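You operate a simulated robot arm through the tools that you are given. There is no shell and no other tool. Be economical: measure what you need, move in short steps, check, and stop when the job is done.

The job below is to be done with a simulated two-armed robot. You get a single attempt, and the scene is never put back.

JOB
Add 2 pumps of sugar syrup to the tea and stir it in.
Fine: slide the cup under the pump and out again; the spoon goes back in the caddy; spill nothing. Set down upright: cup.

The check looks at the end state, three seconds after you hand in, the way a careful person would. Anything else that was tipped, shoved, dropped, spilled or broken makes it a failure.

ROBOT AND FRAMES
Two 7-joint arms with two-finger parallel grippers on one trunk, on a base that drives. Base frame: it is fixed to the floor where the robot stands at the start and does not move with it; the origin is under the middle of the robot, x ahead of it, y to its left, z up. Lengths are in m, angles in rad, forces in N, time in s.
The left shoulder is at the start at [0.052, 0.174, 1.26], the right one opposite. With the tool pointing down near the work surface each hand reaches from about 0.26 to 0.68 m from the robot's upright axis, wherever it stands, measured 20 degrees to its own side. Places, roughly: caddy [3.25, 1.75, 1]; cup [3.5, 2, 0.5]; dial on the hot plate [3.4, 1.8, 1]; jar [0.25, 1.25, 1]; pump bottle [3.25, 1.25, 1]; steel pan insert [3.25, 1.75, 0.5]; switch on the hot plate [3.3, 1.7, 1]; yellow spoon (2x4x30 cm) [3.2, 1.8, 1.1]. Payload 3.6 kg a hand.
The tool frame of a hand sits at the grasp point between the pads (the TCP): z along the fingers, y along the line on which they close. The tips reach 0.03 m beyond it. Largest opening 0.11 m; finger width 0.02, thickness 0.01; the body of the gripper, 0.048 by 0.112 m, starts 0.055 m behind the TCP.
Orientation is told as [roll, pitch, yaw] about the base's x, y, z axes, in that order, counted from this pose: with the fingers straight down and closing along the base's y, the tool's x points along the base's -x, its y along +y and its z along -z.

CONTROLS
- The arms move only by the tool servo_tool. It takes "left_deltas", "right_deltas" or both (then of equal length, played together; a hand with none holds still); each is a list that holds one entry, the list of rows, each a list of 7 numbers: the shift along the tool's x, y, z in units of 500 mm (1.0 is 500 mm), then the turn, a rotation vector about the tool's x, y, z in units of 180 degrees (1.0 is 180 degrees), then the closure in counts, from 0 (fully open) to 255 (shut). In form: [[[tx, ty, tz, ax, ay, az, jaw], ...]]. A call has 1 to 12 rows; each row is the pose to reach, as a shift and turn from the pose commanded when the call began, along the tool's axes at that moment. A call with a number of a shift or a turn outside -1 to 1 is refused whole. A row lasts 0.2 s, in which the tool goes at most 0.05 m and 0.15 rad; a call with a longer step from one row to the next is refused whole, and so is a gripper value outside its range. Where a pose cannot be reached the arm comes as near as it can. A force on the tool above 40 N (or 10 N above the force at the start of the call, whichever is more), or a blocked arm, ends the call early, and 0.2 s more pass. The fingers move at their own pace (about 0.153 m/s each) and stop on an object; they squeeze with about 38 N. The grip force told is the motor's: it shows also when the fingers shut on nothing. Time passes only in rows, and 0.2 s behind the last, so rows that repeat a pose let the fingers close. The reply holds the time, the measured pose of the TCP, the force on the tool along the base axes, the opening and the grip force, in the units named above and with some noise, with the torque about the TCP (base axes, N m) and any sound that the robot's microphone picked up, and new pictures: "views" is both (left out), scene, wrist or none (wrist: the cameras of the hands that moved).
- Cameras (640 x 400 px; columns grow to the right, rows downward): "scene" is now at [0.1281, 0.0426, 1.4325]; the picture's right is [0.49, -0.87, -0.00], its down [-0.50, -0.28, -0.82] and it looks along [0.72, 0.40, -0.57] (base axes); focal length 214 px, centre (320, 200). "left" rides on the left gripper at [0.072, -0.017, -0.103] in its tool frame; the picture's right is [0.23, 0.97, 0.00], its down [-0.76, 0.18, -0.62] and it looks along [-0.61, 0.14, 0.78] (tool axes); focal length 222 px, centre (320, 200). "right" rides on the right gripper at [0.073, 0.017, -0.103] in its tool frame; the picture's right is [-0.23, 0.97, 0.00], its down [-0.76, -0.18, -0.62] and it looks along [-0.61, -0.14, 0.78] (tool axes); focal length 222 px, centre (320, 200). There is no depth. A picture from a camera that has moved, and an enlarged one, comes with that camera's place and axes in the base frame and with its lens.
- lift_body(by): slides the trunk up (or, below 0, down) by that many m; the arms and the scene camera ride with it, the base frame stays. It gives what a move gives, with no picture.
- base_move(legs): drives the robot by 1 to 6 legs, each [ahead, left, turn to the left] in m, m and rad, along the robot's own axes; the way and the turn of a leg run together, so that a leg with both is an arc; at most 1.5 m and 3.142 rad a leg. The arms and the cameras ride along, it lands a little off, and it stops where it bumps. It gives what a move gives, and a new picture of the scene camera.
- aim_head(pan, tilt): turns the head with the scene camera to pan (to the left, within 1.501 rad either way) and tilt (down, from -0.506 to 1.204), counted from straight ahead of the robot. It gives what a move gives, and a new picture of the scene camera.
- enlarge(camera, box): a new picture of the part [left, top, right, bottom] of that camera's present view, enlarged. No time passes.
- job_done(): hands the job in; it is judged then, once.

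Work in short steps. Places have to be worked out from the pictures, the camera data and where the tool is seen: move nearer, look again, correct. Check each grasp and each placing, and mend what went wrong. You have 135 turns and 274 pictures in all, those below and enlarged ones among them. Open the grippers and draw the arms clear of the work before you hand the job in, unless the task says otherwise; then end with one line.

The tools are called after "Emit:" as a command line: name --argument value ..., lists and objects as JSON in quotes. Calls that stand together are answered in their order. servo_tool: Moves the arms, as the interface text tells. Its arguments: {"type":"object","properties":{"left_deltas":{"type":"array","items":{"type":"array","items":{"type":"array","items":{"type":"number"}}}},"right_deltas":{"type":"array","items":{"type":"array","items":{"type":"array","items":{"type":"number"}}}},"views":{"type":"string","enum":["both","scene","wrist","none"]}},"required":[]} The other tools are called the same way: lift_body (by) slides the trunk up or down; base_move (legs) drives the base; aim_head (pan, tilt) turns the head that bears the scene camera; enlarge (camera, box) takes an enlarged picture of a part of a camera's view; job_done () hands the job in.

At the start:

```text
clock: 0.0
left_position: [0.4101, 0.2077, 1.1871]
left_tcp_rot: [-0.003, -0.001, 0.002]
left_wrist_force: [0.4, 0.1, 0.6]
left_moment: [-0.01, 0.0, -0.01]
left_gripper_width: 0.1102
left_grip_force: 0.2
right_position: [0.3651, -0.1881, 1.1772]
right_tcp_rot: [0.0, 0.002, 0.0]
right_wrist_force: [-0.2, 1.1, 0.2]
right_moment: [0.0, -0.01, -0.01]
right_gripper_width: 0.11
right_grip_force: 0.0
trunk travel left (down, up): [-0.375, 0.388]
robot x, y, heading: [0.0034, 0.0004, -0.003]
head pan, tilt: [0.508, 0.611]
```

scene: 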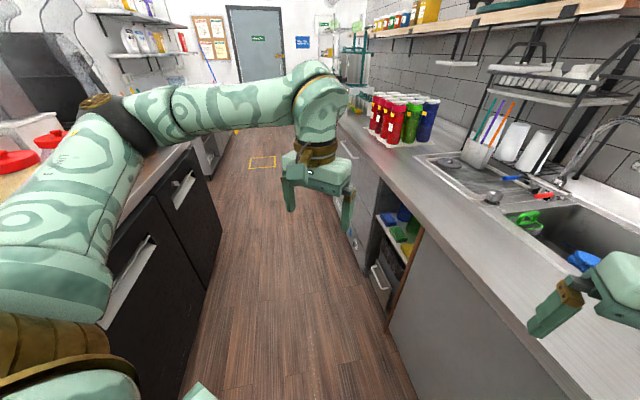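
right: 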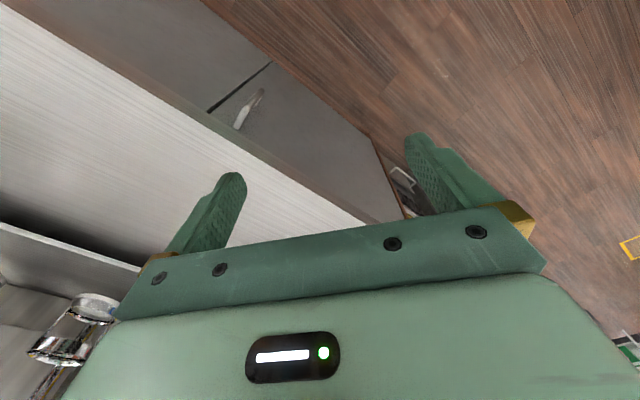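
left: 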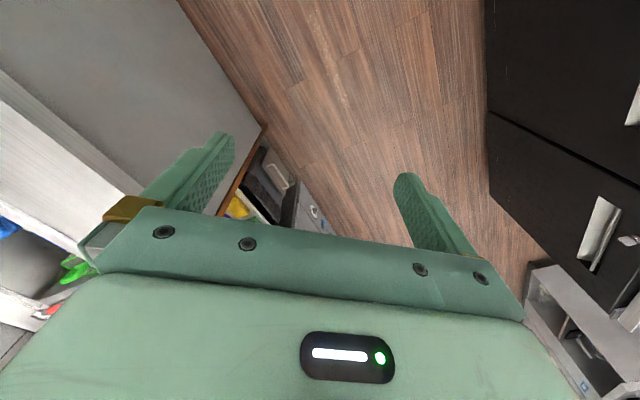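

The target places are about 3.3 m ahead and 1.7 m left, so I look in that direction first.

Emit:
aim_head --pan 0.5 --tilt 0.25

Emit:
enlarge --camera "scene" --box '[220, 60, 460, 210]'

```text
clock: 0.8
left_position: [0.4116, 0.206, 1.1858]
left_tcp_rot: [-0.002, 0.0, 0.005]
left_wrist_force: [-0.1, 0.2, 1.1]
left_moment: [-0.01, -0.02, 0.01]
left_gripper_width: 0.1101
left_grip_force: 0.0
right_position: [0.365, -0.1882, 1.1769]
right_tcp_rot: [0.0, 0.002, 0.001]
right_wrist_force: [-0.1, 0.2, -0.1]
right_moment: [-0.01, 0.03, 0.0]
right_gripper_width: 0.1101
right_grip_force: 0.0
trunk travel left (down, up): [-0.375, 0.388]
robot x, y, heading: [0.002, 0.0007, -0.009]
head pan, tilt: [0.499, 0.25]
camera scene: at [0.1332, 0.0445, 1.4656], right [0.48, -0.88, 0.0], down [-0.22, -0.12, -0.97], along [0.85, 0.46, -0.25], focal length 214 px, centre (320, 200)
```

scene: 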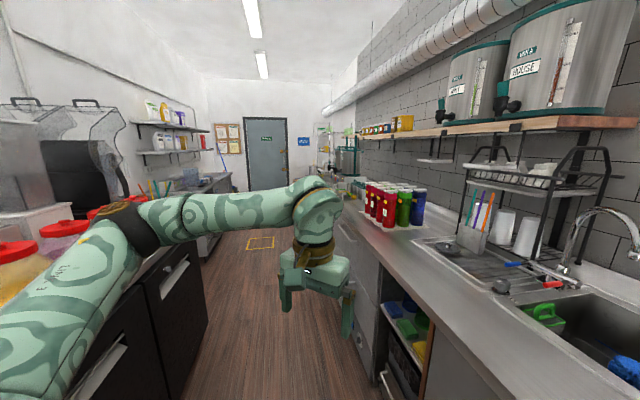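

```text
2.67 times, centred on (340, 135) of scene
camera zoom: at [0.1332, 0.0445, 1.4656], right [0.48, -0.88, 0.0], down [-0.22, -0.12, -0.97], along [0.85, 0.46, -0.25], focal length 572 px, centre (267, 373)
```

zoom: 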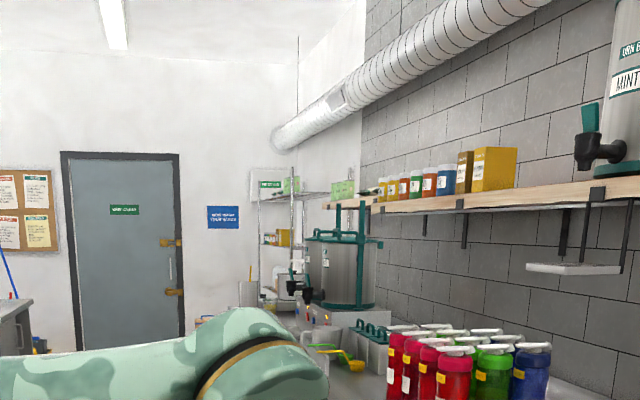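

The aisle runs at a heading of about 0.58 rad, with the right counter edge about 0.38 m to the right of its line. I turn into the aisle, keep a little left, and drive part of the way.

Emit:
base_move --legs '[[0, 0, 0.58], [0, 0.15, 0], [1.4, 0, 0]]'

Emit:
aim_head --pan -0.3 --tilt 0.5

```text
clock: 10.4
left_position: [1.3103, 1.2941, 1.187]
left_tcp_rot: [-0.001, 0.002, 0.589]
left_wrist_force: [-0.5, 1.0, 0.0]
left_moment: [0.0, -0.01, -0.02]
left_gripper_width: 0.1099
left_grip_force: 0.0
right_position: [1.4918, 0.9382, 1.1762]
right_tcp_rot: [0.001, 0.001, 0.588]
right_wrist_force: [0.4, -0.1, -0.4]
right_moment: [0.04, -0.02, 0.0]
right_gripper_width: 0.1101
right_grip_force: 0.0
trunk travel left (down, up): [-0.375, 0.388]
robot x, y, heading: [1.0826, 0.8938, 0.591]
head pan, tilt: [0.499, 0.25]
camera scene: at [1.1683, 1.0048, 1.4657], right [0.89, -0.47, 0.0], down [-0.12, -0.22, -0.97], along [0.45, 0.86, -0.25], focal length 214 px, centre (320, 200)
```

scene: 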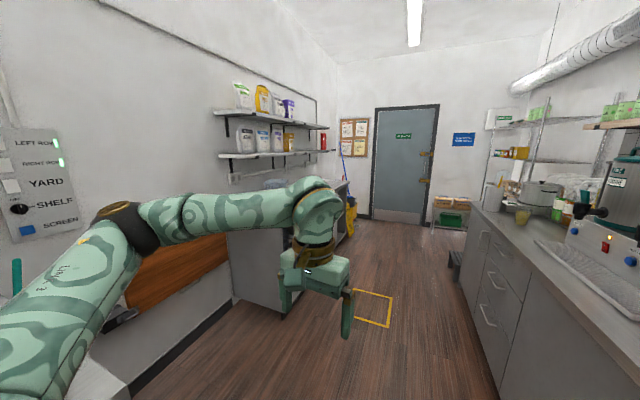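

```text
clock: 11.5
left_position: [1.3091, 1.293, 1.1858]
left_tcp_rot: [-0.001, 0.0, 0.588]
left_wrist_force: [-0.3, -0.5, -0.4]
left_moment: [-0.02, -0.03, 0.02]
left_gripper_width: 0.1097
left_grip_force: 0.1
right_position: [1.4908, 0.9396, 1.1764]
right_tcp_rot: [0.001, 0.003, 0.589]
right_wrist_force: [0.3, 0.2, 0.1]
right_moment: [0.01, -0.01, 0.0]
right_gripper_width: 0.11
right_grip_force: 0.0
trunk travel left (down, up): [-0.375, 0.388]
robot x, y, heading: [1.0814, 0.8943, 0.588]
head pan, tilt: [-0.3, 0.499]
camera scene: at [1.2118, 0.9479, 1.4426], right [0.28, -0.96, 0.0], down [-0.46, -0.14, -0.88], along [0.84, 0.25, -0.48], focal length 214 px, centre (320, 200)
```

scene: 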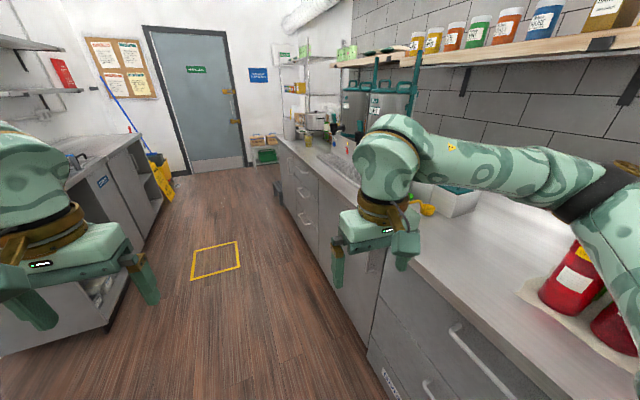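

The way ahead is clear. I go on 0.7 m and look again.

Emit:
base_move --legs '[[0.75, 0.0, 0]]'

Emit:
aim_head --pan -0.15 --tilt 0.5

Emit:
enlarge --camera "scene" --box '[240, 60, 480, 210]'

```text
clock: 15.6
left_position: [1.9292, 1.7111, 1.1868]
left_tcp_rot: [-0.003, 0.001, 0.594]
left_wrist_force: [0.2, 0.5, -0.5]
left_moment: [-0.01, -0.02, -0.01]
left_gripper_width: 0.1099
left_grip_force: 0.0
right_position: [2.1139, 1.3585, 1.1756]
right_tcp_rot: [-0.001, 0.002, 0.592]
right_wrist_force: [0.5, -0.1, 0.6]
right_moment: [-0.01, 0.02, 0.0]
right_gripper_width: 0.11
right_grip_force: 0.1
trunk travel left (down, up): [-0.375, 0.388]
robot x, y, heading: [1.7056, 1.3086, 0.59]
head pan, tilt: [-0.3, 0.499]
camera scene: at [1.8339, 1.3649, 1.4425], right [0.29, -0.96, 0.0], down [-0.46, -0.14, -0.88], along [0.84, 0.25, -0.48], focal length 214 px, centre (320, 200)
```

scene: 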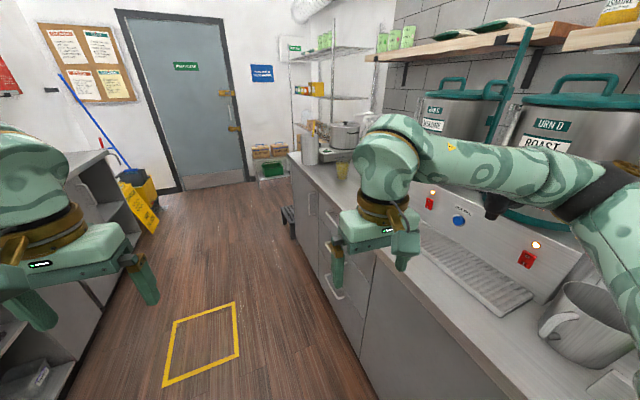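

```text
clock: 16.3
left_position: [1.9302, 1.7104, 1.1863]
left_tcp_rot: [-0.002, 0.001, 0.594]
left_wrist_force: [-0.4, 0.0, 0.0]
left_moment: [0.02, -0.01, 0.01]
left_gripper_width: 0.1099
left_grip_force: 0.1
right_position: [2.1137, 1.3566, 1.1757]
right_tcp_rot: [-0.001, 0.001, 0.594]
right_wrist_force: [-0.2, 1.0, -0.2]
right_moment: [0.01, -0.01, -0.02]
right_gripper_width: 0.1099
right_grip_force: 0.1
trunk travel left (down, up): [-0.375, 0.388]
robot x, y, heading: [1.7063, 1.3118, 0.588]
head pan, tilt: [-0.15, 0.499]
camera scene: at [1.8286, 1.3772, 1.4426], right [0.43, -0.9, 0.0], down [-0.43, -0.2, -0.88], along [0.79, 0.38, -0.48], focal length 214 px, centre (320, 200)
```

scene: 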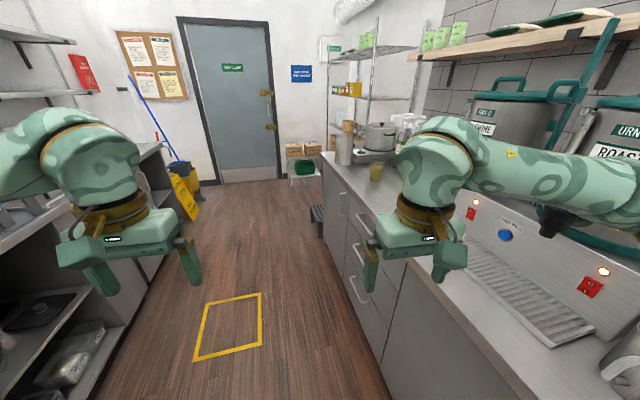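

```text
2.67 times, centred on (360, 135) of scene
camera zoom: at [1.8286, 1.3772, 1.4426], right [0.43, -0.9, 0.0], down [-0.43, -0.2, -0.88], along [0.79, 0.38, -0.48], focal length 572 px, centre (213, 373)
```

zoom: 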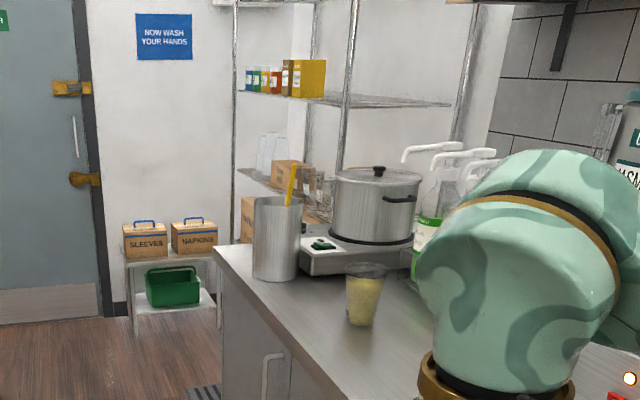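

I see the tall steel caddy with the yellow spoon, the hot plate with a pot, white pump bottles and a cup with a yellow drink on the counter. I move nearer along the aisle and raise the trunk to be clear, then look to the right.

Emit:
lift_body --by 0.2

Emit:
base_move --legs '[[0.5, 0.1, 0.06]]'

Emit:
aim_head --pan -0.5 --tilt 0.6

Emit:
enlarge --camera "scene" --box '[160, 40, 480, 240]'

```text
clock: 18.4
left_position: [1.9288, 1.712, 1.386]
left_tcp_rot: [-0.002, 0.002, 0.595]
left_wrist_force: [-1.2, -0.2, 0.1]
left_moment: [0.01, -0.03, -0.01]
left_gripper_width: 0.1098
left_grip_force: 0.1
right_position: [2.1123, 1.3582, 1.3757]
right_tcp_rot: [0.0, 0.002, 0.59]
right_wrist_force: [-0.1, -0.3, -0.2]
right_moment: [-0.04, 0.02, 0.0]
right_gripper_width: 0.1098
right_grip_force: 0.0
trunk travel left (down, up): [-0.575, 0.188]
robot x, y, heading: [1.7027, 1.3109, 0.594]
head pan, tilt: [-0.15, 0.499]
```

```text
clock: 21.4
left_position: [2.2498, 2.0945, 1.3879]
left_tcp_rot: [-0.001, 0.0, 0.659]
left_wrist_force: [0.0, -0.3, -0.4]
left_moment: [0.0, -0.01, 0.02]
left_gripper_width: 0.1099
left_grip_force: 0.1
right_position: [2.4546, 1.7528, 1.376]
right_tcp_rot: [0.0, -0.001, 0.657]
right_wrist_force: [-0.3, -0.2, 0.2]
right_moment: [0.0, 0.01, 0.01]
right_gripper_width: 0.1099
right_grip_force: 0.0
trunk travel left (down, up): [-0.575, 0.188]
robot x, y, heading: [2.0468, 1.6795, 0.655]
head pan, tilt: [-0.15, 0.499]
camera scene: at [2.1403, 1.7331, 1.6439], right [0.49, -0.87, 0.0], down [-0.42, -0.23, -0.88], along [0.77, 0.43, -0.48], focal length 214 px, centre (320, 200)
```

scene: 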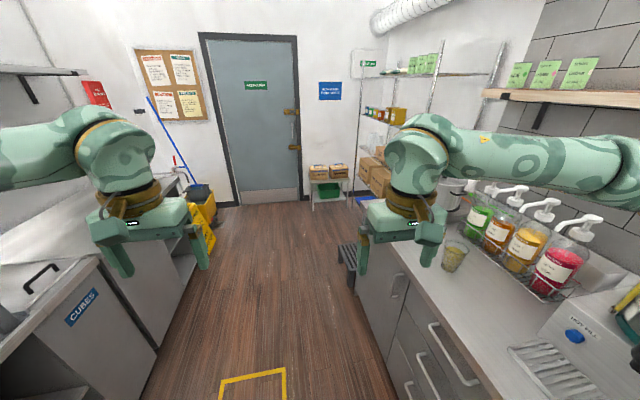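

```text
clock: 22.2
left_position: [2.2477, 2.0946, 1.3873]
left_tcp_rot: [-0.002, 0.0, 0.66]
left_wrist_force: [-1.0, -0.1, -0.2]
left_moment: [0.01, 0.0, -0.01]
left_gripper_width: 0.1099
left_grip_force: 0.1
right_position: [2.454, 1.7541, 1.376]
right_tcp_rot: [0.0, 0.001, 0.658]
right_wrist_force: [-0.5, 0.1, -0.5]
right_moment: [0.03, 0.03, -0.01]
right_gripper_width: 0.1097
right_grip_force: 0.1
trunk travel left (down, up): [-0.575, 0.188]
robot x, y, heading: [2.0513, 1.6807, 0.655]
head pan, tilt: [-0.499, 0.6]
camera scene: at [2.1482, 1.7032, 1.6348], right [0.16, -0.99, 0.0], down [-0.56, -0.09, -0.82], along [0.81, 0.13, -0.57], focal length 214 px, centre (320, 200)
```

scene: 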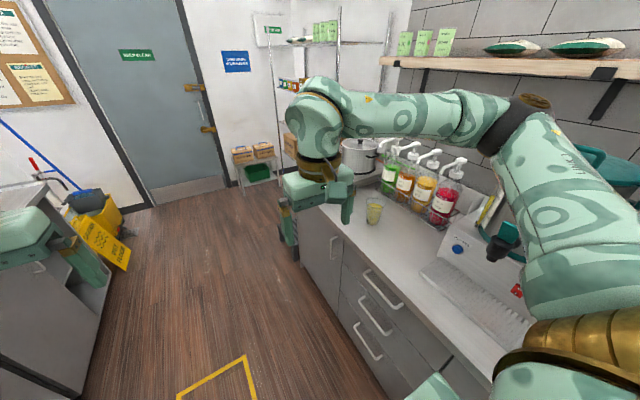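

```text
2.00 times, centred on (320, 140) of scene
camera zoom: at [2.1482, 1.7032, 1.6348], right [0.16, -0.99, 0.0], down [-0.56, -0.09, -0.82], along [0.81, 0.13, -0.57], focal length 429 px, centre (320, 320)
```

zoom: 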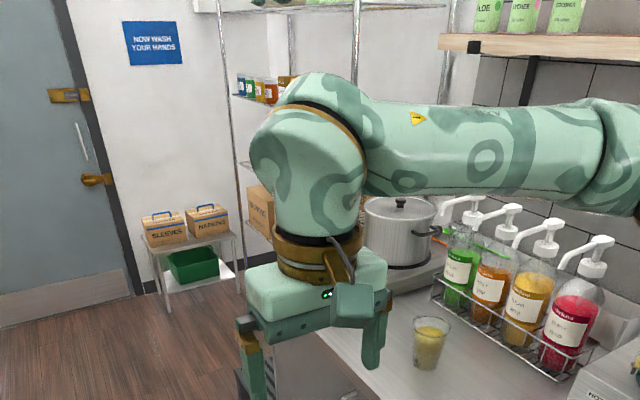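

The cup stands in front of a rack of four pump bottles (green, orange, yellow, red). I drive alongside and turn to face the counter, then read the labels.

Emit:
base_move --legs '[[0.8, 0, 0], [0, 0, -1.565]]'

Emit:
aim_head --pan 0.0 --tilt 0.6

```text
clock: 30.4
left_position: [3.1054, 1.9719, 1.3862]
left_tcp_rot: [-0.002, 0.001, -0.914]
left_wrist_force: [0.6, -0.2, -0.1]
left_moment: [-0.02, 0.03, -0.02]
left_gripper_width: 0.11
left_grip_force: 0.0
right_position: [2.7636, 1.7668, 1.3768]
right_tcp_rot: [-0.001, 0.003, -0.918]
right_wrist_force: [0.2, -0.4, 0.2]
right_moment: [0.0, -0.04, 0.01]
right_gripper_width: 0.11
right_grip_force: 0.1
trunk travel left (down, up): [-0.575, 0.188]
robot x, y, heading: [2.6906, 2.1721, -0.92]
head pan, tilt: [-0.499, 0.6]
camera scene: at [2.7139, 2.0721, 1.6348], right [-0.99, -0.15, 0.0], down [-0.09, 0.56, -0.82], along [0.13, -0.82, -0.57], focal length 214 px, centre (320, 200)
```

scene: 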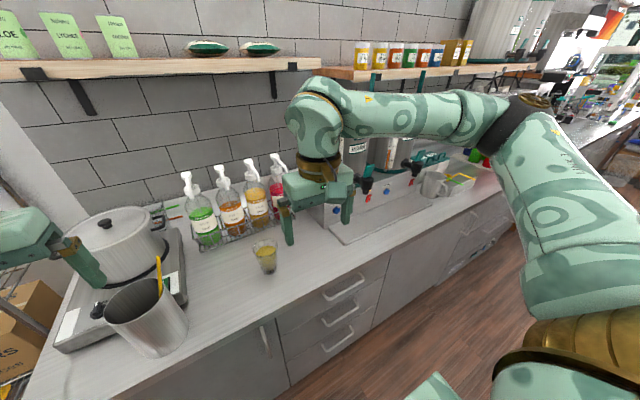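

```text
clock: 31.3
left_position: [3.1056, 1.9709, 1.3872]
left_tcp_rot: [-0.002, 0.0, -0.915]
left_wrist_force: [0.5, 0.2, -0.6]
left_moment: [-0.05, 0.0, 0.04]
left_gripper_width: 0.1101
left_grip_force: 0.0
right_position: [2.7646, 1.7662, 1.3755]
right_tcp_rot: [0.0, 0.002, -0.917]
right_wrist_force: [0.3, -0.5, -0.7]
right_moment: [0.01, 0.0, 0.0]
right_gripper_width: 0.1101
right_grip_force: 0.0
trunk travel left (down, up): [-0.575, 0.188]
robot x, y, heading: [2.6924, 2.1754, -0.916]
head pan, tilt: [0.0, 0.6]
camera scene: at [2.754, 2.0892, 1.6348], right [-0.79, -0.61, 0.0], down [-0.34, 0.45, -0.82], along [0.5, -0.66, -0.57], focal length 214 px, centre (320, 200)
```

scene: 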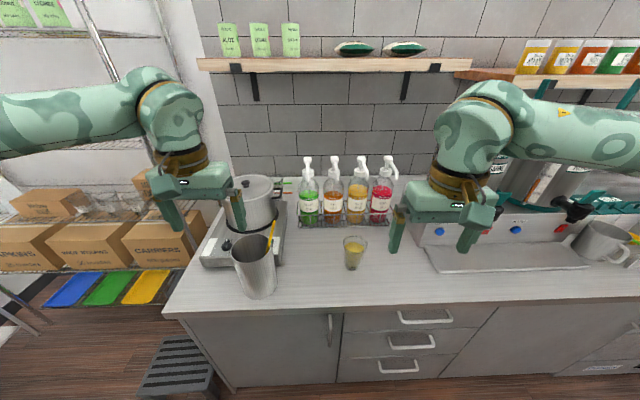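

Now I read the bottle labels and look at the cup and caddy enlarged.

Emit:
enlarge --camera "scene" --box '[285, 145, 413, 235]'

Emit:
enlarge --camera "scene" --box '[200, 170, 400, 310]'

```text
4.44 times, centred on (349, 190) of scene
camera zoom: at [2.754, 2.0892, 1.6348], right [-0.79, -0.61, 0.0], down [-0.34, 0.45, -0.82], along [0.5, -0.66, -0.57], focal length 953 px, centre (191, 244)
```

zoom: 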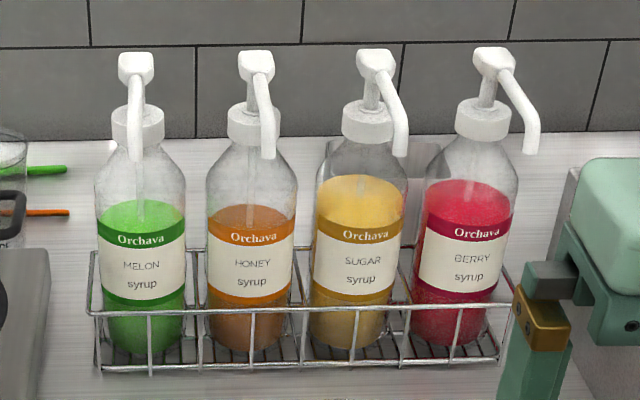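

```text
2.86 times, centred on (300, 240) of scene
camera zoom: at [2.754, 2.0892, 1.6348], right [-0.79, -0.61, 0.0], down [-0.34, 0.45, -0.82], along [0.5, -0.66, -0.57], focal length 613 px, centre (377, 86)
```

zoom: 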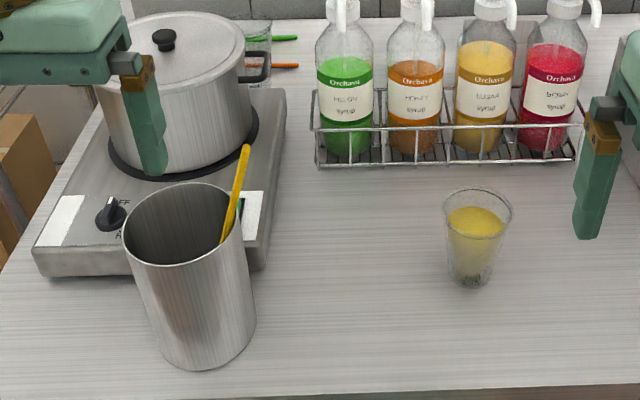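

Sugar is the third bottle (yellow). Estimates from triangulation: counter top z≈0.927, cup 0.665 m ahead and 0.13 right of the robot, sugar pump head ≈0.94 ahead and 0.18 right, z≈1.27. These are out of reach, so I raise the left hand a bit and drive closer.

Emit:
base_move --legs '[[0.16, 0, 0]]'

Emit:
aim_head --pan -0.1 --tilt 0.75

```text
clock: 32.7
left_position: [3.2023, 1.8455, 1.3873]
left_tcp_rot: [-0.002, 0.0, -0.913]
left_wrist_force: [0.0, 0.0, -1.1]
left_moment: [-0.03, -0.04, 0.03]
left_gripper_width: 0.1099
left_grip_force: 0.1
right_position: [2.8611, 1.6399, 1.3772]
right_tcp_rot: [-0.001, 0.0, -0.915]
right_wrist_force: [0.2, 0.5, -0.5]
right_moment: [0.0, -0.01, 0.01]
right_gripper_width: 0.1099
right_grip_force: 0.0
trunk travel left (down, up): [-0.575, 0.188]
robot x, y, heading: [2.7924, 2.0453, -0.916]
head pan, tilt: [0.0, 0.6]
camera scene: at [2.8509, 1.9626, 1.6349], right [-0.79, -0.61, 0.0], down [-0.34, 0.45, -0.83], along [0.5, -0.66, -0.56], focal length 214 px, centre (320, 200)
```

scene: 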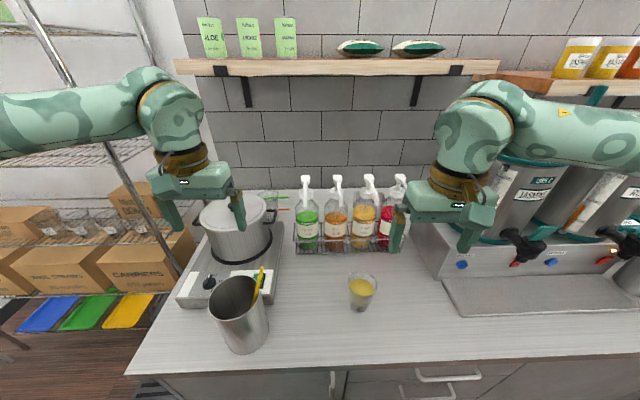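

```text
clock: 33.4
left_position: [3.2039, 1.8424, 1.3862]
left_tcp_rot: [-0.002, 0.0, -0.914]
left_wrist_force: [-0.3, 0.5, 0.2]
left_moment: [0.01, 0.02, -0.01]
left_gripper_width: 0.1102
left_grip_force: 0.1
right_position: [2.8631, 1.6393, 1.3756]
right_tcp_rot: [0.001, 0.002, -0.917]
right_wrist_force: [0.0, -0.9, 0.4]
right_moment: [-0.01, -0.01, 0.0]
right_gripper_width: 0.1102
right_grip_force: 0.0
trunk travel left (down, up): [-0.575, 0.188]
robot x, y, heading: [2.789, 2.0422, -0.916]
head pan, tilt: [-0.099, 0.75]
camera scene: at [2.8425, 1.9601, 1.6219], right [-0.85, -0.53, 0.0], down [-0.36, 0.58, -0.73], along [0.38, -0.62, -0.68], focal length 214 px, centre (320, 200)
```

scene: 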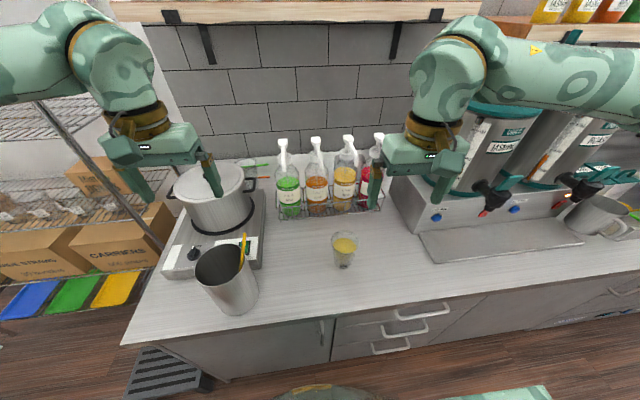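

No bump. I pull the left hand back and up away from the spoon and pot, then nudge a bit closer.

Emit:
servo_tool --left_deltas '[[[0.05, 0.03, -0.06, 0, 0, 0, 0], [0.1, 0.06, -0.12, 0, 0, 0, 0], [0.15, 0.1, -0.18, 0, 0, 0, 0], [0.2, 0.12, -0.24, 0, 0, 0, 0], [0.24, 0.15, -0.3, 0, 0, 0, 0]]]' --views "none"

Emit:
base_move --legs '[[0.05, 0, 0]]'

Emit:
lift_body --by -0.12

Emit:
aim_head --pan -0.25 --tilt 0.75

Emit:
enlarge --camera "scene" --box '[220, 100, 400, 300]'

```text
clock: 34.6
left_position: [3.1866, 1.9789, 1.5299]
left_tcp_rot: [-0.001, 0.001, -0.914]
left_wrist_force: [-0.4, 0.3, 0.9]
left_moment: [-0.04, -0.02, -0.02]
left_gripper_width: 0.1101
left_grip_force: 0.0
left hand out of reach, approached as far as the arm can: row 5
right_position: [2.86, 1.6399, 1.3759]
right_tcp_rot: [0.002, 0.0, -0.919]
right_wrist_force: [-0.7, 0.0, -0.6]
right_moment: [-0.02, -0.01, 0.0]
right_gripper_width: 0.11
right_grip_force: 0.0
trunk travel left (down, up): [-0.575, 0.188]
robot x, y, heading: [2.7895, 2.0411, -0.915]
head pan, tilt: [-0.099, 0.75]
```

```text
clock: 35.5
left_position: [3.2166, 1.9443, 1.53]
left_tcp_rot: [-0.003, -0.005, -0.912]
left_wrist_force: [-0.4, 0.9, 0.5]
left_moment: [-0.05, -0.04, -0.02]
left_gripper_width: 0.11
left_grip_force: 0.1
right_position: [2.8895, 1.6051, 1.3776]
right_tcp_rot: [0.0, -0.004, -0.917]
right_wrist_force: [0.3, 0.7, -0.2]
right_moment: [-0.03, -0.01, 0.02]
right_gripper_width: 0.1103
right_grip_force: 0.1
trunk travel left (down, up): [-0.575, 0.188]
robot x, y, heading: [2.8184, 2.0073, -0.918]
head pan, tilt: [-0.099, 0.75]
camera scene: at [2.8677, 1.9279, 1.6224], right [-0.85, -0.53, 0.0], down [-0.36, 0.58, -0.73], along [0.39, -0.62, -0.68], focal length 214 px, centre (320, 200)
```

scene: 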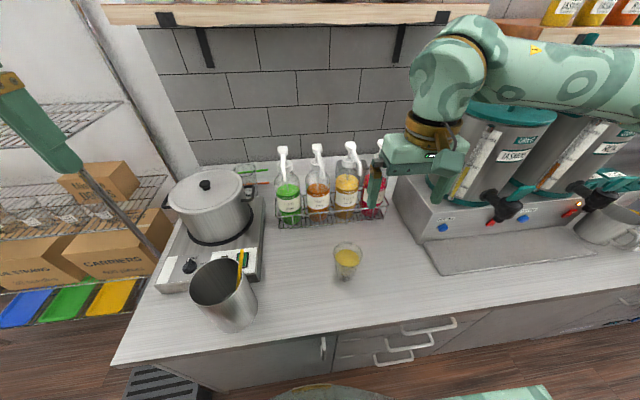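

```text
clock: 37.0
left_position: [3.2181, 1.9402, 1.4094]
left_tcp_rot: [-0.001, -0.002, -0.912]
left_wrist_force: [0.1, 0.1, 0.1]
left_moment: [-0.01, -0.01, 0.01]
left_gripper_width: 0.11
left_grip_force: 0.1
right_position: [2.8912, 1.6008, 1.257]
right_tcp_rot: [0.0, 0.0, -0.918]
right_wrist_force: [-0.4, 0.7, -0.4]
right_moment: [0.0, 0.0, -0.02]
right_gripper_width: 0.1101
right_grip_force: 0.1
trunk travel left (down, up): [-0.455, 0.308]
robot x, y, heading: [2.8149, 2.0068, -0.912]
head pan, tilt: [-0.099, 0.75]
```

```text
clock: 37.8
left_position: [3.2188, 1.9395, 1.4089]
left_tcp_rot: [-0.004, 0.0, -0.911]
left_wrist_force: [-0.5, -0.2, 0.3]
left_moment: [-0.03, 0.0, -0.04]
left_gripper_width: 0.1101
left_grip_force: 0.1
right_position: [2.8926, 1.5998, 1.2563]
right_tcp_rot: [0.0, -0.001, -0.917]
right_wrist_force: [0.7, 0.2, -1.0]
right_moment: [0.01, -0.02, -0.02]
right_gripper_width: 0.11
right_grip_force: 0.1
trunk travel left (down, up): [-0.455, 0.308]
robot x, y, heading: [2.8183, 2.0088, -0.915]
head pan, tilt: [-0.25, 0.75]
camera scene: at [2.8702, 1.904, 1.5013], right [-0.92, -0.39, 0.0], down [-0.27, 0.63, -0.73], along [0.29, -0.67, -0.68], focal length 214 px, centre (320, 200)
```

scene: 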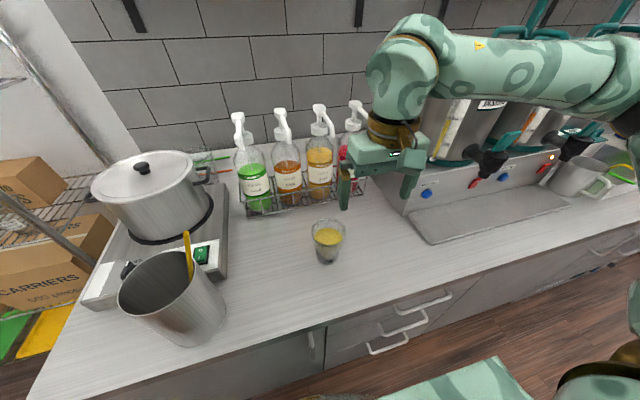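

```text
2.00 times, centred on (310, 200) of scene
camera zoom: at [2.8702, 1.904, 1.5013], right [-0.92, -0.39, 0.0], down [-0.27, 0.63, -0.73], along [0.29, -0.67, -0.68], focal length 429 px, centre (340, 200)
```

zoom: 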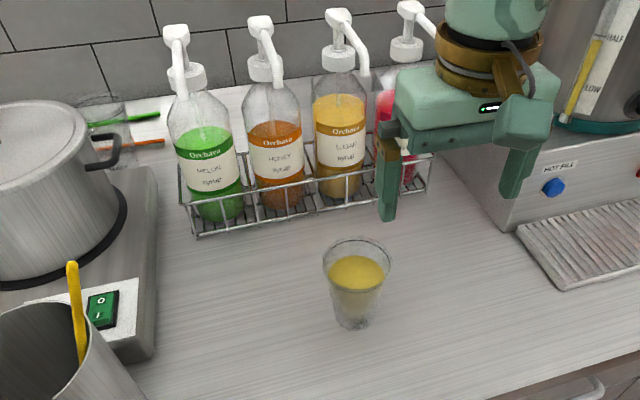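

Triangulated: cup at (2.987, 1.573), rim z 1.068, about 0.09 wide; sugar nozzle tip at (3.064, 1.371, 1.216); pump head top at about (3.115, 1.345, 1.284). I take a wrist picture from the right hand for a second view.

Emit:
enlarge --camera "right" --box '[0, 0, 640, 400]'

```text
1.00 times, centred on (320, 200) of right (not enlarged: the box is as wide or as high as the picture)
camera zoom: at [2.8616, 1.6688, 1.3588], right [0.91, 0.41, 0.0], down [0.32, -0.71, 0.62], along [0.26, -0.57, -0.78], focal length 222 px, centre (320, 200)
```

zoom: 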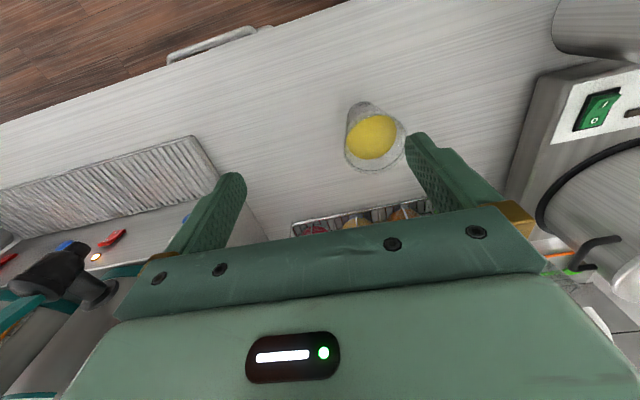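

The wrist view confirms the cup at about (2.990, 1.578). I'll grasp it from the front with the fingers 30° below horizontal, so the mouth stays free for the spout; first I turn the right hand while high.

Emit:
servo_tool --right_deltas '[[[0.01, 0.016, 0.0, 0, -0.042, 0, 0], [0.02, 0.032, 0.0, 0, -0.084, 0, 0], [0.03, 0.048, 0.0, 0, -0.126, 0, 0], [0.04, 0.064, 0.0, 0, -0.168, 0, 0], [0.05, 0.08, 0.0, 0, -0.21, 0, 0], [0.06, 0.096, 0.0, 0, -0.252, 0, 0], [0.07, 0.112, 0.0, 0, -0.294, 0, 0], [0.08, 0.127, 0.02, 0, -0.333, 0, 0], [0.08, 0.127, 0.08, 0, -0.333, 0, 0]]]'

```text
clock: 39.8
left_position: [3.22, 1.9393, 1.4088]
left_tcp_rot: [-0.004, -0.001, -0.912]
left_wrist_force: [-0.2, 0.3, 0.2]
left_moment: [-0.02, 0.01, -0.01]
left_gripper_width: 0.1099
left_grip_force: 0.0
right_position: [2.9884, 1.661, 1.2094]
right_tcp_rot: [-0.003, -1.047, -0.913]
right_wrist_force: [0.1, -0.4, 0.3]
right_moment: [-0.01, -0.04, 0.01]
right_gripper_width: 0.1096
right_grip_force: 0.1
right hand out of reach, approached as far as the arm can: row 5, 6, 7, 8, 9
trunk travel left (down, up): [-0.455, 0.308]
robot x, y, heading: [2.8189, 2.0071, -0.916]
head pan, tilt: [-0.25, 0.75]
camera scene: at [2.8709, 1.9051, 1.5013], right [-0.92, -0.39, 0.0], down [-0.27, 0.63, -0.73], along [0.29, -0.67, -0.68], focal length 214 px, centre (320, 200)
camera right: at [2.9244, 1.772, 1.1977], right [0.84, 0.5, 0.19], down [-0.24, 0.02, 0.97], along [0.49, -0.86, 0.13], focal length 222 px, centre (320, 200)
```

scene: 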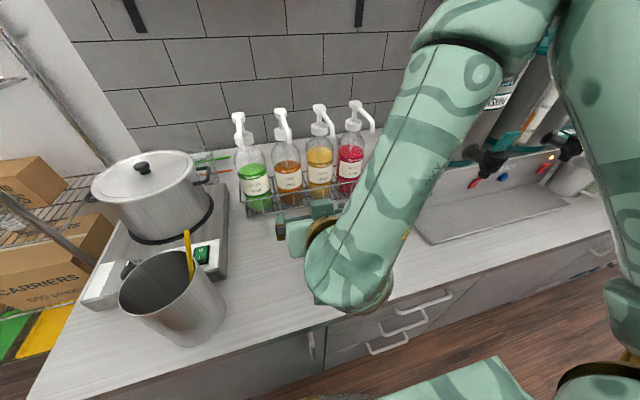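
right: 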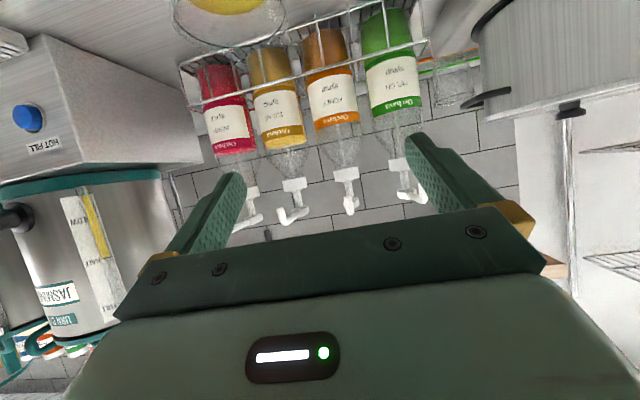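

The robot stands too close for this hand attitude (near limit reached). I back off 0.12 m with the hand held clear above everything.

Emit:
base_move --legs '[[-0.12, 0, 0]]'

```text
clock: 41.0
left_position: [3.1454, 2.0361, 1.4093]
left_tcp_rot: [-0.003, 0.001, -0.909]
left_wrist_force: [-0.2, 0.0, -0.2]
left_moment: [-0.02, -0.04, 0.04]
left_gripper_width: 0.1099
left_grip_force: 0.1
right_position: [2.9135, 1.7555, 1.2094]
right_tcp_rot: [0.001, -1.045, -0.915]
right_wrist_force: [0.1, 0.3, -0.8]
right_moment: [0.02, -0.02, 0.02]
right_gripper_width: 0.1099
right_grip_force: 0.1
trunk travel left (down, up): [-0.455, 0.308]
robot x, y, heading: [2.748, 2.1012, -0.919]
head pan, tilt: [-0.25, 0.75]
camera scene: at [2.7968, 2.0, 1.5013], right [-0.92, -0.4, 0.0], down [-0.27, 0.63, -0.73], along [0.29, -0.67, -0.68], focal length 214 px, centre (320, 200)
```

scene: 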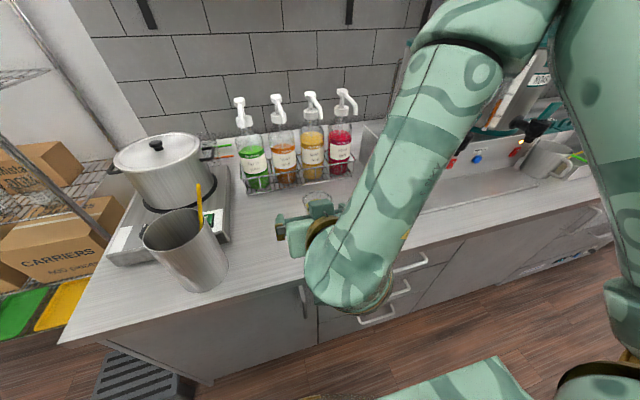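

Now I move toward the pre-grasp point: 0.1 m in front of the cup at z≈1.06.

Emit:
servo_tool --right_deltas '[[[0.037, -0.019, 0.055, 0, 0, 0, 0], [0.075, -0.038, 0.11, 0, 0, 0, 0], [0.112, -0.056, 0.164, 0, 0, 0, 0], [0.15, -0.075, 0.218, 0, 0, 0, 0], [0.187, -0.094, 0.273, 0, 0, 0, 0]]]'

```text
clock: 42.2
left_position: [3.1463, 2.036, 1.4088]
left_tcp_rot: [-0.001, 0.0, -0.909]
left_wrist_force: [0.3, -0.4, 0.8]
left_moment: [0.02, 0.01, 0.04]
left_gripper_width: 0.1099
left_grip_force: 0.0
right_position: [2.9547, 1.7337, 1.1349]
right_tcp_rot: [-0.003, -1.044, -0.916]
right_wrist_force: [0.2, 0.0, -0.6]
right_moment: [0.0, 0.01, 0.01]
right_gripper_width: 0.1099
right_grip_force: 0.0
right hand out of reach, approached as far as the arm can: row 2, 3, 4, 5
trunk travel left (down, up): [-0.455, 0.308]
robot x, y, heading: [2.7469, 2.102, -0.915]
head pan, tilt: [-0.25, 0.75]
camera scene: at [2.7962, 2.0, 1.5014], right [-0.92, -0.39, 0.0], down [-0.27, 0.63, -0.73], along [0.29, -0.67, -0.68], focal length 214 px, centre (320, 200)
camera right: at [2.8921, 1.8446, 1.1237], right [0.84, 0.5, 0.2], down [-0.23, 0.02, 0.97], along [0.48, -0.87, 0.13], focal length 222 px, centre (320, 200)
```

scene: 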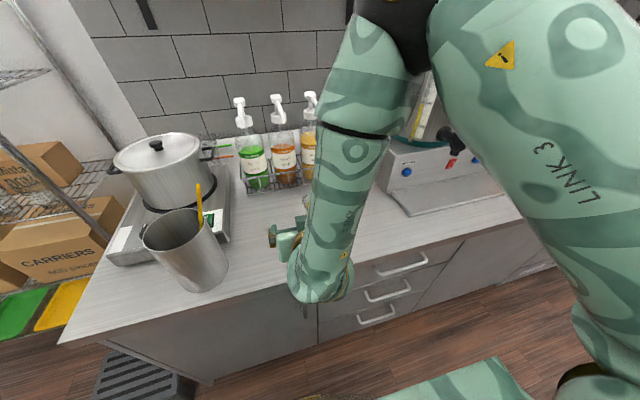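
right: 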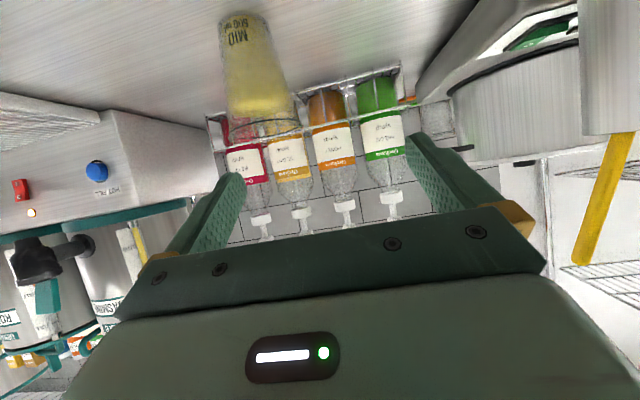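

The arm folds too tightly this high. I back off 0.08 m more, so the hand hangs in front of the counter edge, and lower the trunk so the shoulder is nearer cup height.

Emit:
base_move --legs '[[-0.09, 0, 0]]'

Emit:
lift_body --by -0.12

```text
clock: 43.3
left_position: [3.0891, 2.1082, 1.4102]
left_tcp_rot: [-0.004, -0.003, -0.91]
left_wrist_force: [-0.7, -0.3, 0.1]
left_moment: [-0.02, -0.03, 0.0]
left_gripper_width: 0.1101
left_grip_force: 0.0
right_position: [2.9002, 1.8057, 1.1352]
right_tcp_rot: [-0.004, -1.044, -0.915]
right_wrist_force: [-0.6, 0.4, 0.5]
right_moment: [0.01, 0.01, 0.0]
right_gripper_width: 0.11
right_grip_force: 0.1
trunk travel left (down, up): [-0.455, 0.308]
robot x, y, heading: [2.6892, 2.1736, -0.917]
head pan, tilt: [-0.25, 0.75]
camera scene: at [2.7407, 2.0731, 1.5014], right [-0.92, -0.4, 0.0], down [-0.27, 0.63, -0.73], along [0.29, -0.67, -0.68], focal length 214 px, centre (320, 200)
```

scene: 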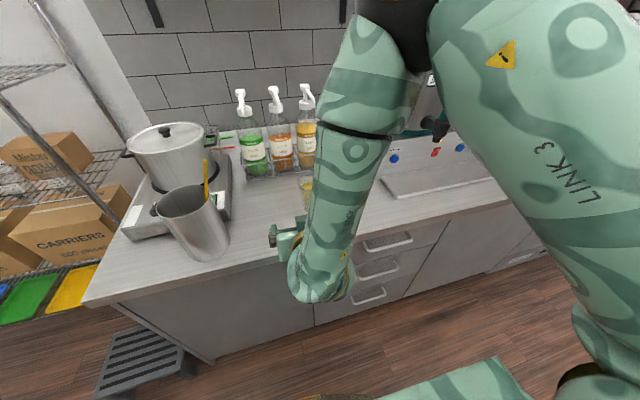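

```text
clock: 44.8
left_position: [3.0895, 2.1087, 1.2878]
left_tcp_rot: [-0.002, -0.003, -0.909]
left_wrist_force: [0.5, 0.4, -0.5]
left_moment: [-0.01, -0.02, -0.01]
left_gripper_width: 0.1097
left_grip_force: 0.1
right_position: [2.9, 1.8066, 1.0153]
right_tcp_rot: [-0.003, -1.043, -0.915]
right_wrist_force: [0.5, -0.4, -0.3]
right_moment: [-0.01, -0.02, 0.02]
right_gripper_width: 0.1101
right_grip_force: 0.0
trunk travel left (down, up): [-0.335, 0.428]
robot x, y, heading: [2.6918, 2.1708, -0.915]
head pan, tilt: [-0.25, 0.75]
```

Now I shift the right hand sideways in line with the cup, slightly up and forward.

Emit:
servo_tool --right_deltas '[[[-0.034, -0.045, 0.019, 0, 0, 0, 0], [-0.068, -0.09, 0.037, 0, 0, 0, 0], [-0.102, -0.135, 0.056, 0, 0, 0, 0]]]'

```text
clock: 45.6
left_position: [3.0893, 2.1058, 1.2887]
left_tcp_rot: [-0.001, 0.001, -0.909]
left_wrist_force: [0.4, 0.5, 0.6]
left_moment: [0.03, -0.05, 0.04]
left_gripper_width: 0.1103
left_grip_force: 0.1
right_position: [2.897, 1.7397, 1.0682]
right_tcp_rot: [-0.008, -1.036, -0.917]
right_wrist_force: [-0.1, 0.1, 0.4]
right_moment: [-0.01, 0.02, 0.0]
right_gripper_width: 0.1101
right_grip_force: 0.0
right hand out of reach, approached as far as the arm can: row 1, 2, 3
trunk travel left (down, up): [-0.335, 0.428]
robot x, y, heading: [2.6901, 2.1723, -0.915]
head pan, tilt: [-0.25, 0.75]
camera scene: at [2.7613, 2.0438, 1.38], right [-0.92, -0.4, 0.0], down [-0.27, 0.63, -0.73], along [0.29, -0.67, -0.68], focal length 214 px, centre (320, 200)
camera right: at [2.8356, 1.8517, 1.0581], right [0.85, 0.5, 0.19], down [-0.23, 0.01, 0.97], along [0.48, -0.87, 0.13], focal length 222 px, centre (320, 200)
```

scene: 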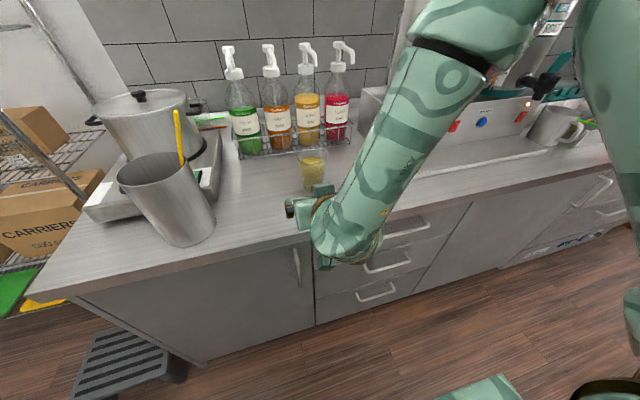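
right: 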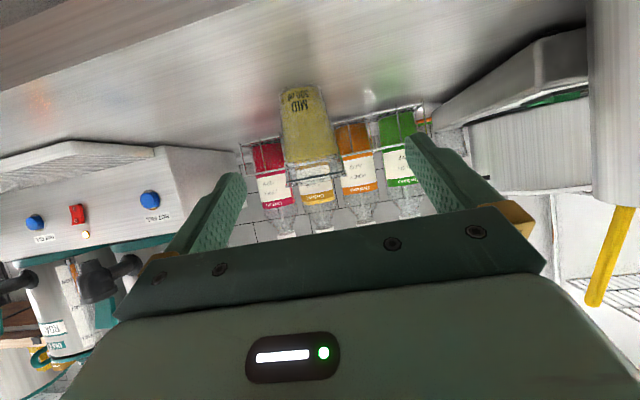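

Closer. I lower the trunk another 0.06 m and continue toward the cup.

Emit:
lift_body --by -0.06

Emit:
servo_tool --right_deltas '[[[-0.02, -0.025, 0.03, 0, 0, 0, 0], [-0.03, -0.05, 0.08, 0, 0, 0, 0]]]'

```text
clock: 46.6
left_position: [3.0893, 2.1101, 1.2299]
left_tcp_rot: [0.0, -0.002, -0.91]
left_wrist_force: [0.7, 0.2, -0.3]
left_moment: [0.0, -0.01, 0.05]
left_gripper_width: 0.1101
left_grip_force: 0.1
right_position: [2.8989, 1.741, 1.0089]
right_tcp_rot: [-0.005, -1.043, -0.916]
right_wrist_force: [0.7, 0.0, -0.6]
right_moment: [-0.01, 0.02, 0.03]
right_gripper_width: 0.1098
right_grip_force: 0.1
trunk travel left (down, up): [-0.275, 0.488]
robot x, y, heading: [2.6904, 2.1753, -0.918]
head pan, tilt: [-0.25, 0.75]
```

```text
clock: 47.2
left_position: [3.0903, 2.1065, 1.228]
left_tcp_rot: [-0.003, -0.001, -0.909]
left_wrist_force: [-0.3, -0.1, 0.5]
left_moment: [0.04, 0.0, -0.02]
left_gripper_width: 0.1101
left_grip_force: 0.1
right_position: [2.9164, 1.6999, 1.0165]
right_tcp_rot: [-0.011, -1.035, -0.916]
right_wrist_force: [-0.1, -0.5, 0.4]
right_moment: [0.01, 0.0, 0.01]
right_gripper_width: 0.11
right_grip_force: 0.1
right hand out of reach, approached as far as the arm can: row 1, 2
trunk travel left (down, up): [-0.275, 0.488]
robot x, y, heading: [2.6883, 2.1716, -0.917]
head pan, tilt: [-0.25, 0.75]
camera scene: at [2.7774, 2.0248, 1.3187], right [-0.92, -0.4, 0.0], down [-0.27, 0.63, -0.73], along [0.29, -0.67, -0.68], focal length 214 px, centre (320, 200)
camera right: at [2.8555, 1.8118, 1.0061], right [0.85, 0.49, 0.19], down [-0.23, 0.01, 0.97], along [0.48, -0.87, 0.12], focal length 222 px, centre (320, 200)
```

scene: 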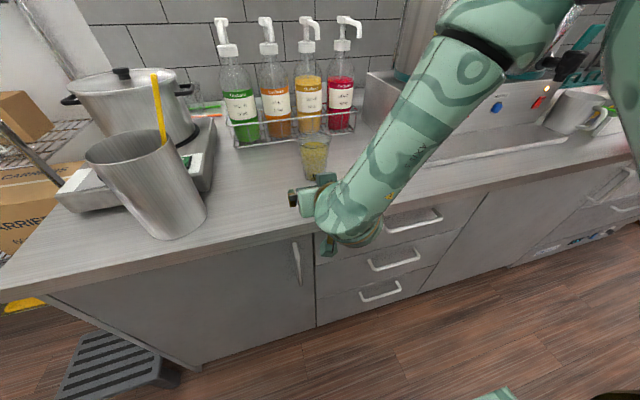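
right: 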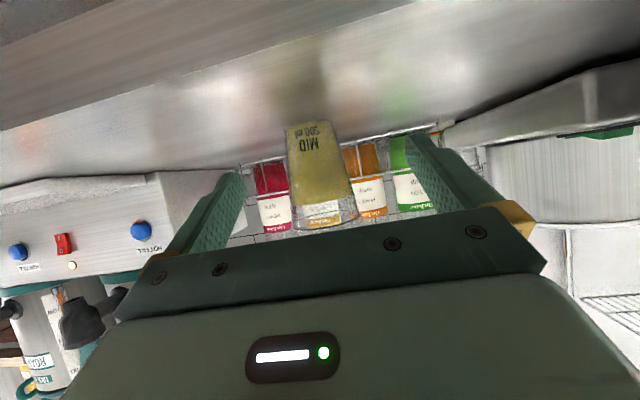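

The cup sits between the fingers' line, 0.13 m ahead. I advance half way and check.

Emit:
servo_tool --right_deltas '[[[-0.014, -0.015, 0.05, 0, 0, 0, 0], [-0.035, -0.031, 0.115, 0, 0, 0, 0]]]'

```text
clock: 47.8
left_position: [3.0906, 2.1067, 1.2288]
left_tcp_rot: [-0.001, 0.0, -0.91]
left_wrist_force: [0.3, -0.6, 0.6]
left_moment: [-0.02, 0.0, 0.01]
left_gripper_width: 0.1101
left_grip_force: 0.1
right_position: [2.9485, 1.6434, 1.0105]
right_tcp_rot: [-0.009, -1.036, -0.915]
right_wrist_force: [1.2, 0.0, -0.1]
right_moment: [-0.02, 0.0, -0.01]
right_gripper_width: 0.11
right_grip_force: 0.0
right hand out of reach, approached as far as the arm can: row 1, 2
trunk travel left (down, up): [-0.275, 0.488]
robot x, y, heading: [2.693, 2.174, -0.913]
head pan, tilt: [-0.25, 0.75]
camera scene: at [2.7773, 2.0248, 1.3187], right [-0.92, -0.4, 0.0], down [-0.27, 0.63, -0.73], along [0.29, -0.67, -0.68], focal length 214 px, centre (320, 200)
camera right: at [2.8851, 1.7561, 1.0], right [0.85, 0.5, 0.19], down [-0.23, 0.01, 0.97], along [0.48, -0.87, 0.12], focal length 222 px, centre (320, 200)
```

scene: 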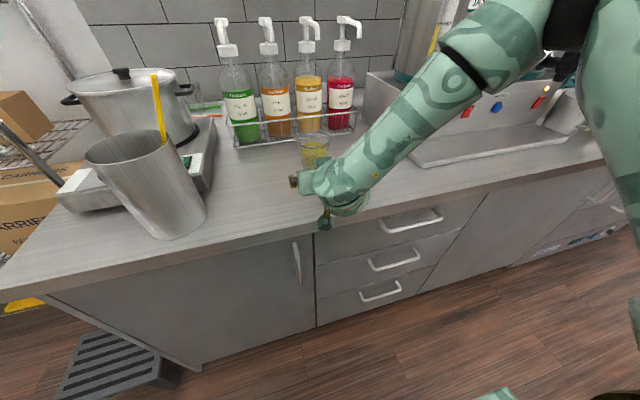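
right: 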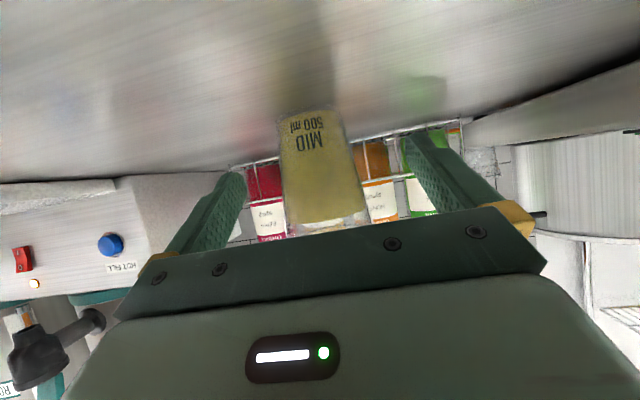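

Aligned within a few mm. I advance the remaining 6 cm around the cup.

Emit:
servo_tool --right_deltas '[[[-0.024, -0.007, 0.06, 0, 0, 0, 0], [-0.048, -0.014, 0.123, 0, 0, 0, 0]]]'

```text
clock: 48.4
left_position: [3.0905, 2.1065, 1.2295]
left_tcp_rot: [-0.003, -0.001, -0.91]
left_wrist_force: [0.2, -0.1, 0.4]
left_moment: [0.01, 0.01, -0.02]
left_gripper_width: 0.1099
left_grip_force: 0.0
right_position: [2.9813, 1.5901, 0.9972]
right_tcp_rot: [-0.007, -1.04, -0.915]
right_wrist_force: [0.1, -0.5, -0.8]
right_moment: [0.03, 0.0, -0.01]
right_gripper_width: 0.1101
right_grip_force: 0.1
trunk travel left (down, up): [-0.275, 0.488]
robot x, y, heading: [2.6893, 2.1731, -0.912]
head pan, tilt: [-0.25, 0.75]
camera scene: at [2.7774, 2.0252, 1.3188], right [-0.92, -0.4, 0.0], down [-0.27, 0.63, -0.73], along [0.29, -0.67, -0.68], focal length 214 px, centre (320, 200)
camera right: at [2.9186, 1.7009, 0.9859], right [0.84, 0.5, 0.19], down [-0.23, 0.02, 0.97], along [0.48, -0.87, 0.13], focal length 222 px, centre (320, 200)
```

scene: 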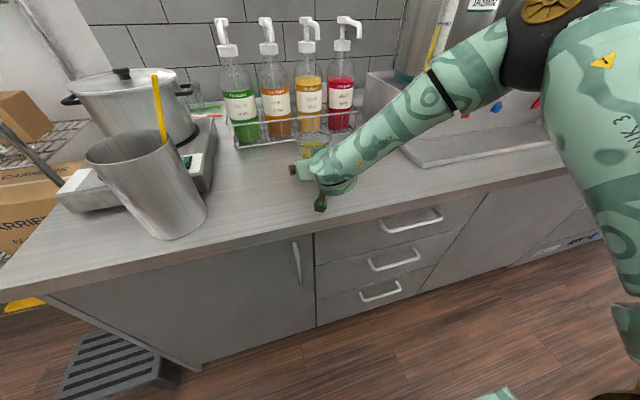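
right: 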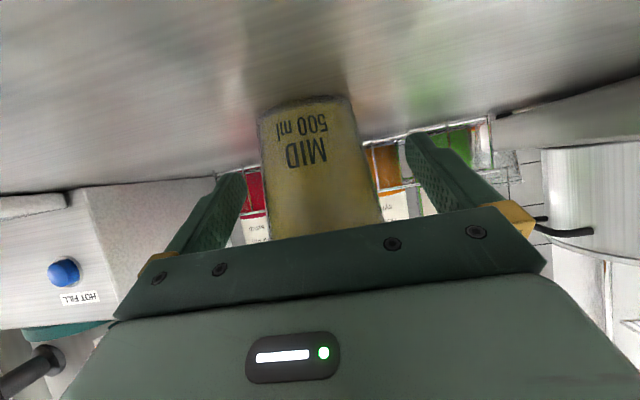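

The hand is centred on the cup. I close in small amounts, watching width and force.

Emit:
servo_tool --right_deltas '[[[0, 0, 0, 0, 0, 0, 50], [0, 0, 0, 0, 0, 0, 64], [0, 0, 0, 0, 0, 0, 72], [0, 0, 0, 0, 0, 0, 72]]]' --views "wrist"

```text
clock: 49.4
left_position: [3.0907, 2.1078, 1.2273]
left_tcp_rot: [-0.004, 0.001, -0.909]
left_wrist_force: [0.1, 0.5, -0.5]
left_moment: [0.02, 0.0, -0.03]
left_gripper_width: 0.1098
left_grip_force: 0.0
right_position: [2.9807, 1.5903, 0.997]
right_tcp_rot: [-0.006, -1.04, -0.915]
right_wrist_force: [-1.0, 0.5, -0.5]
right_moment: [-0.02, -0.06, 0.01]
right_gripper_width: 0.0792
right_grip_force: 0.1
trunk travel left (down, up): [-0.275, 0.488]
robot x, y, heading: [2.6893, 2.1767, -0.912]
head pan, tilt: [-0.25, 0.75]
camera right: at [2.9184, 1.7012, 0.9863], right [0.84, 0.5, 0.19], down [-0.23, 0.02, 0.97], along [0.48, -0.87, 0.13], focal length 222 px, centre (320, 200)
```

right: 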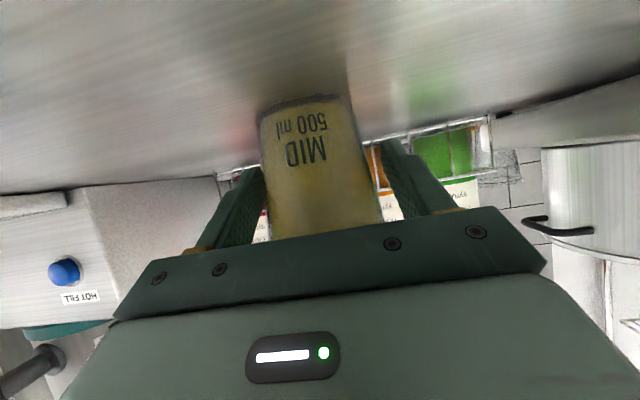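

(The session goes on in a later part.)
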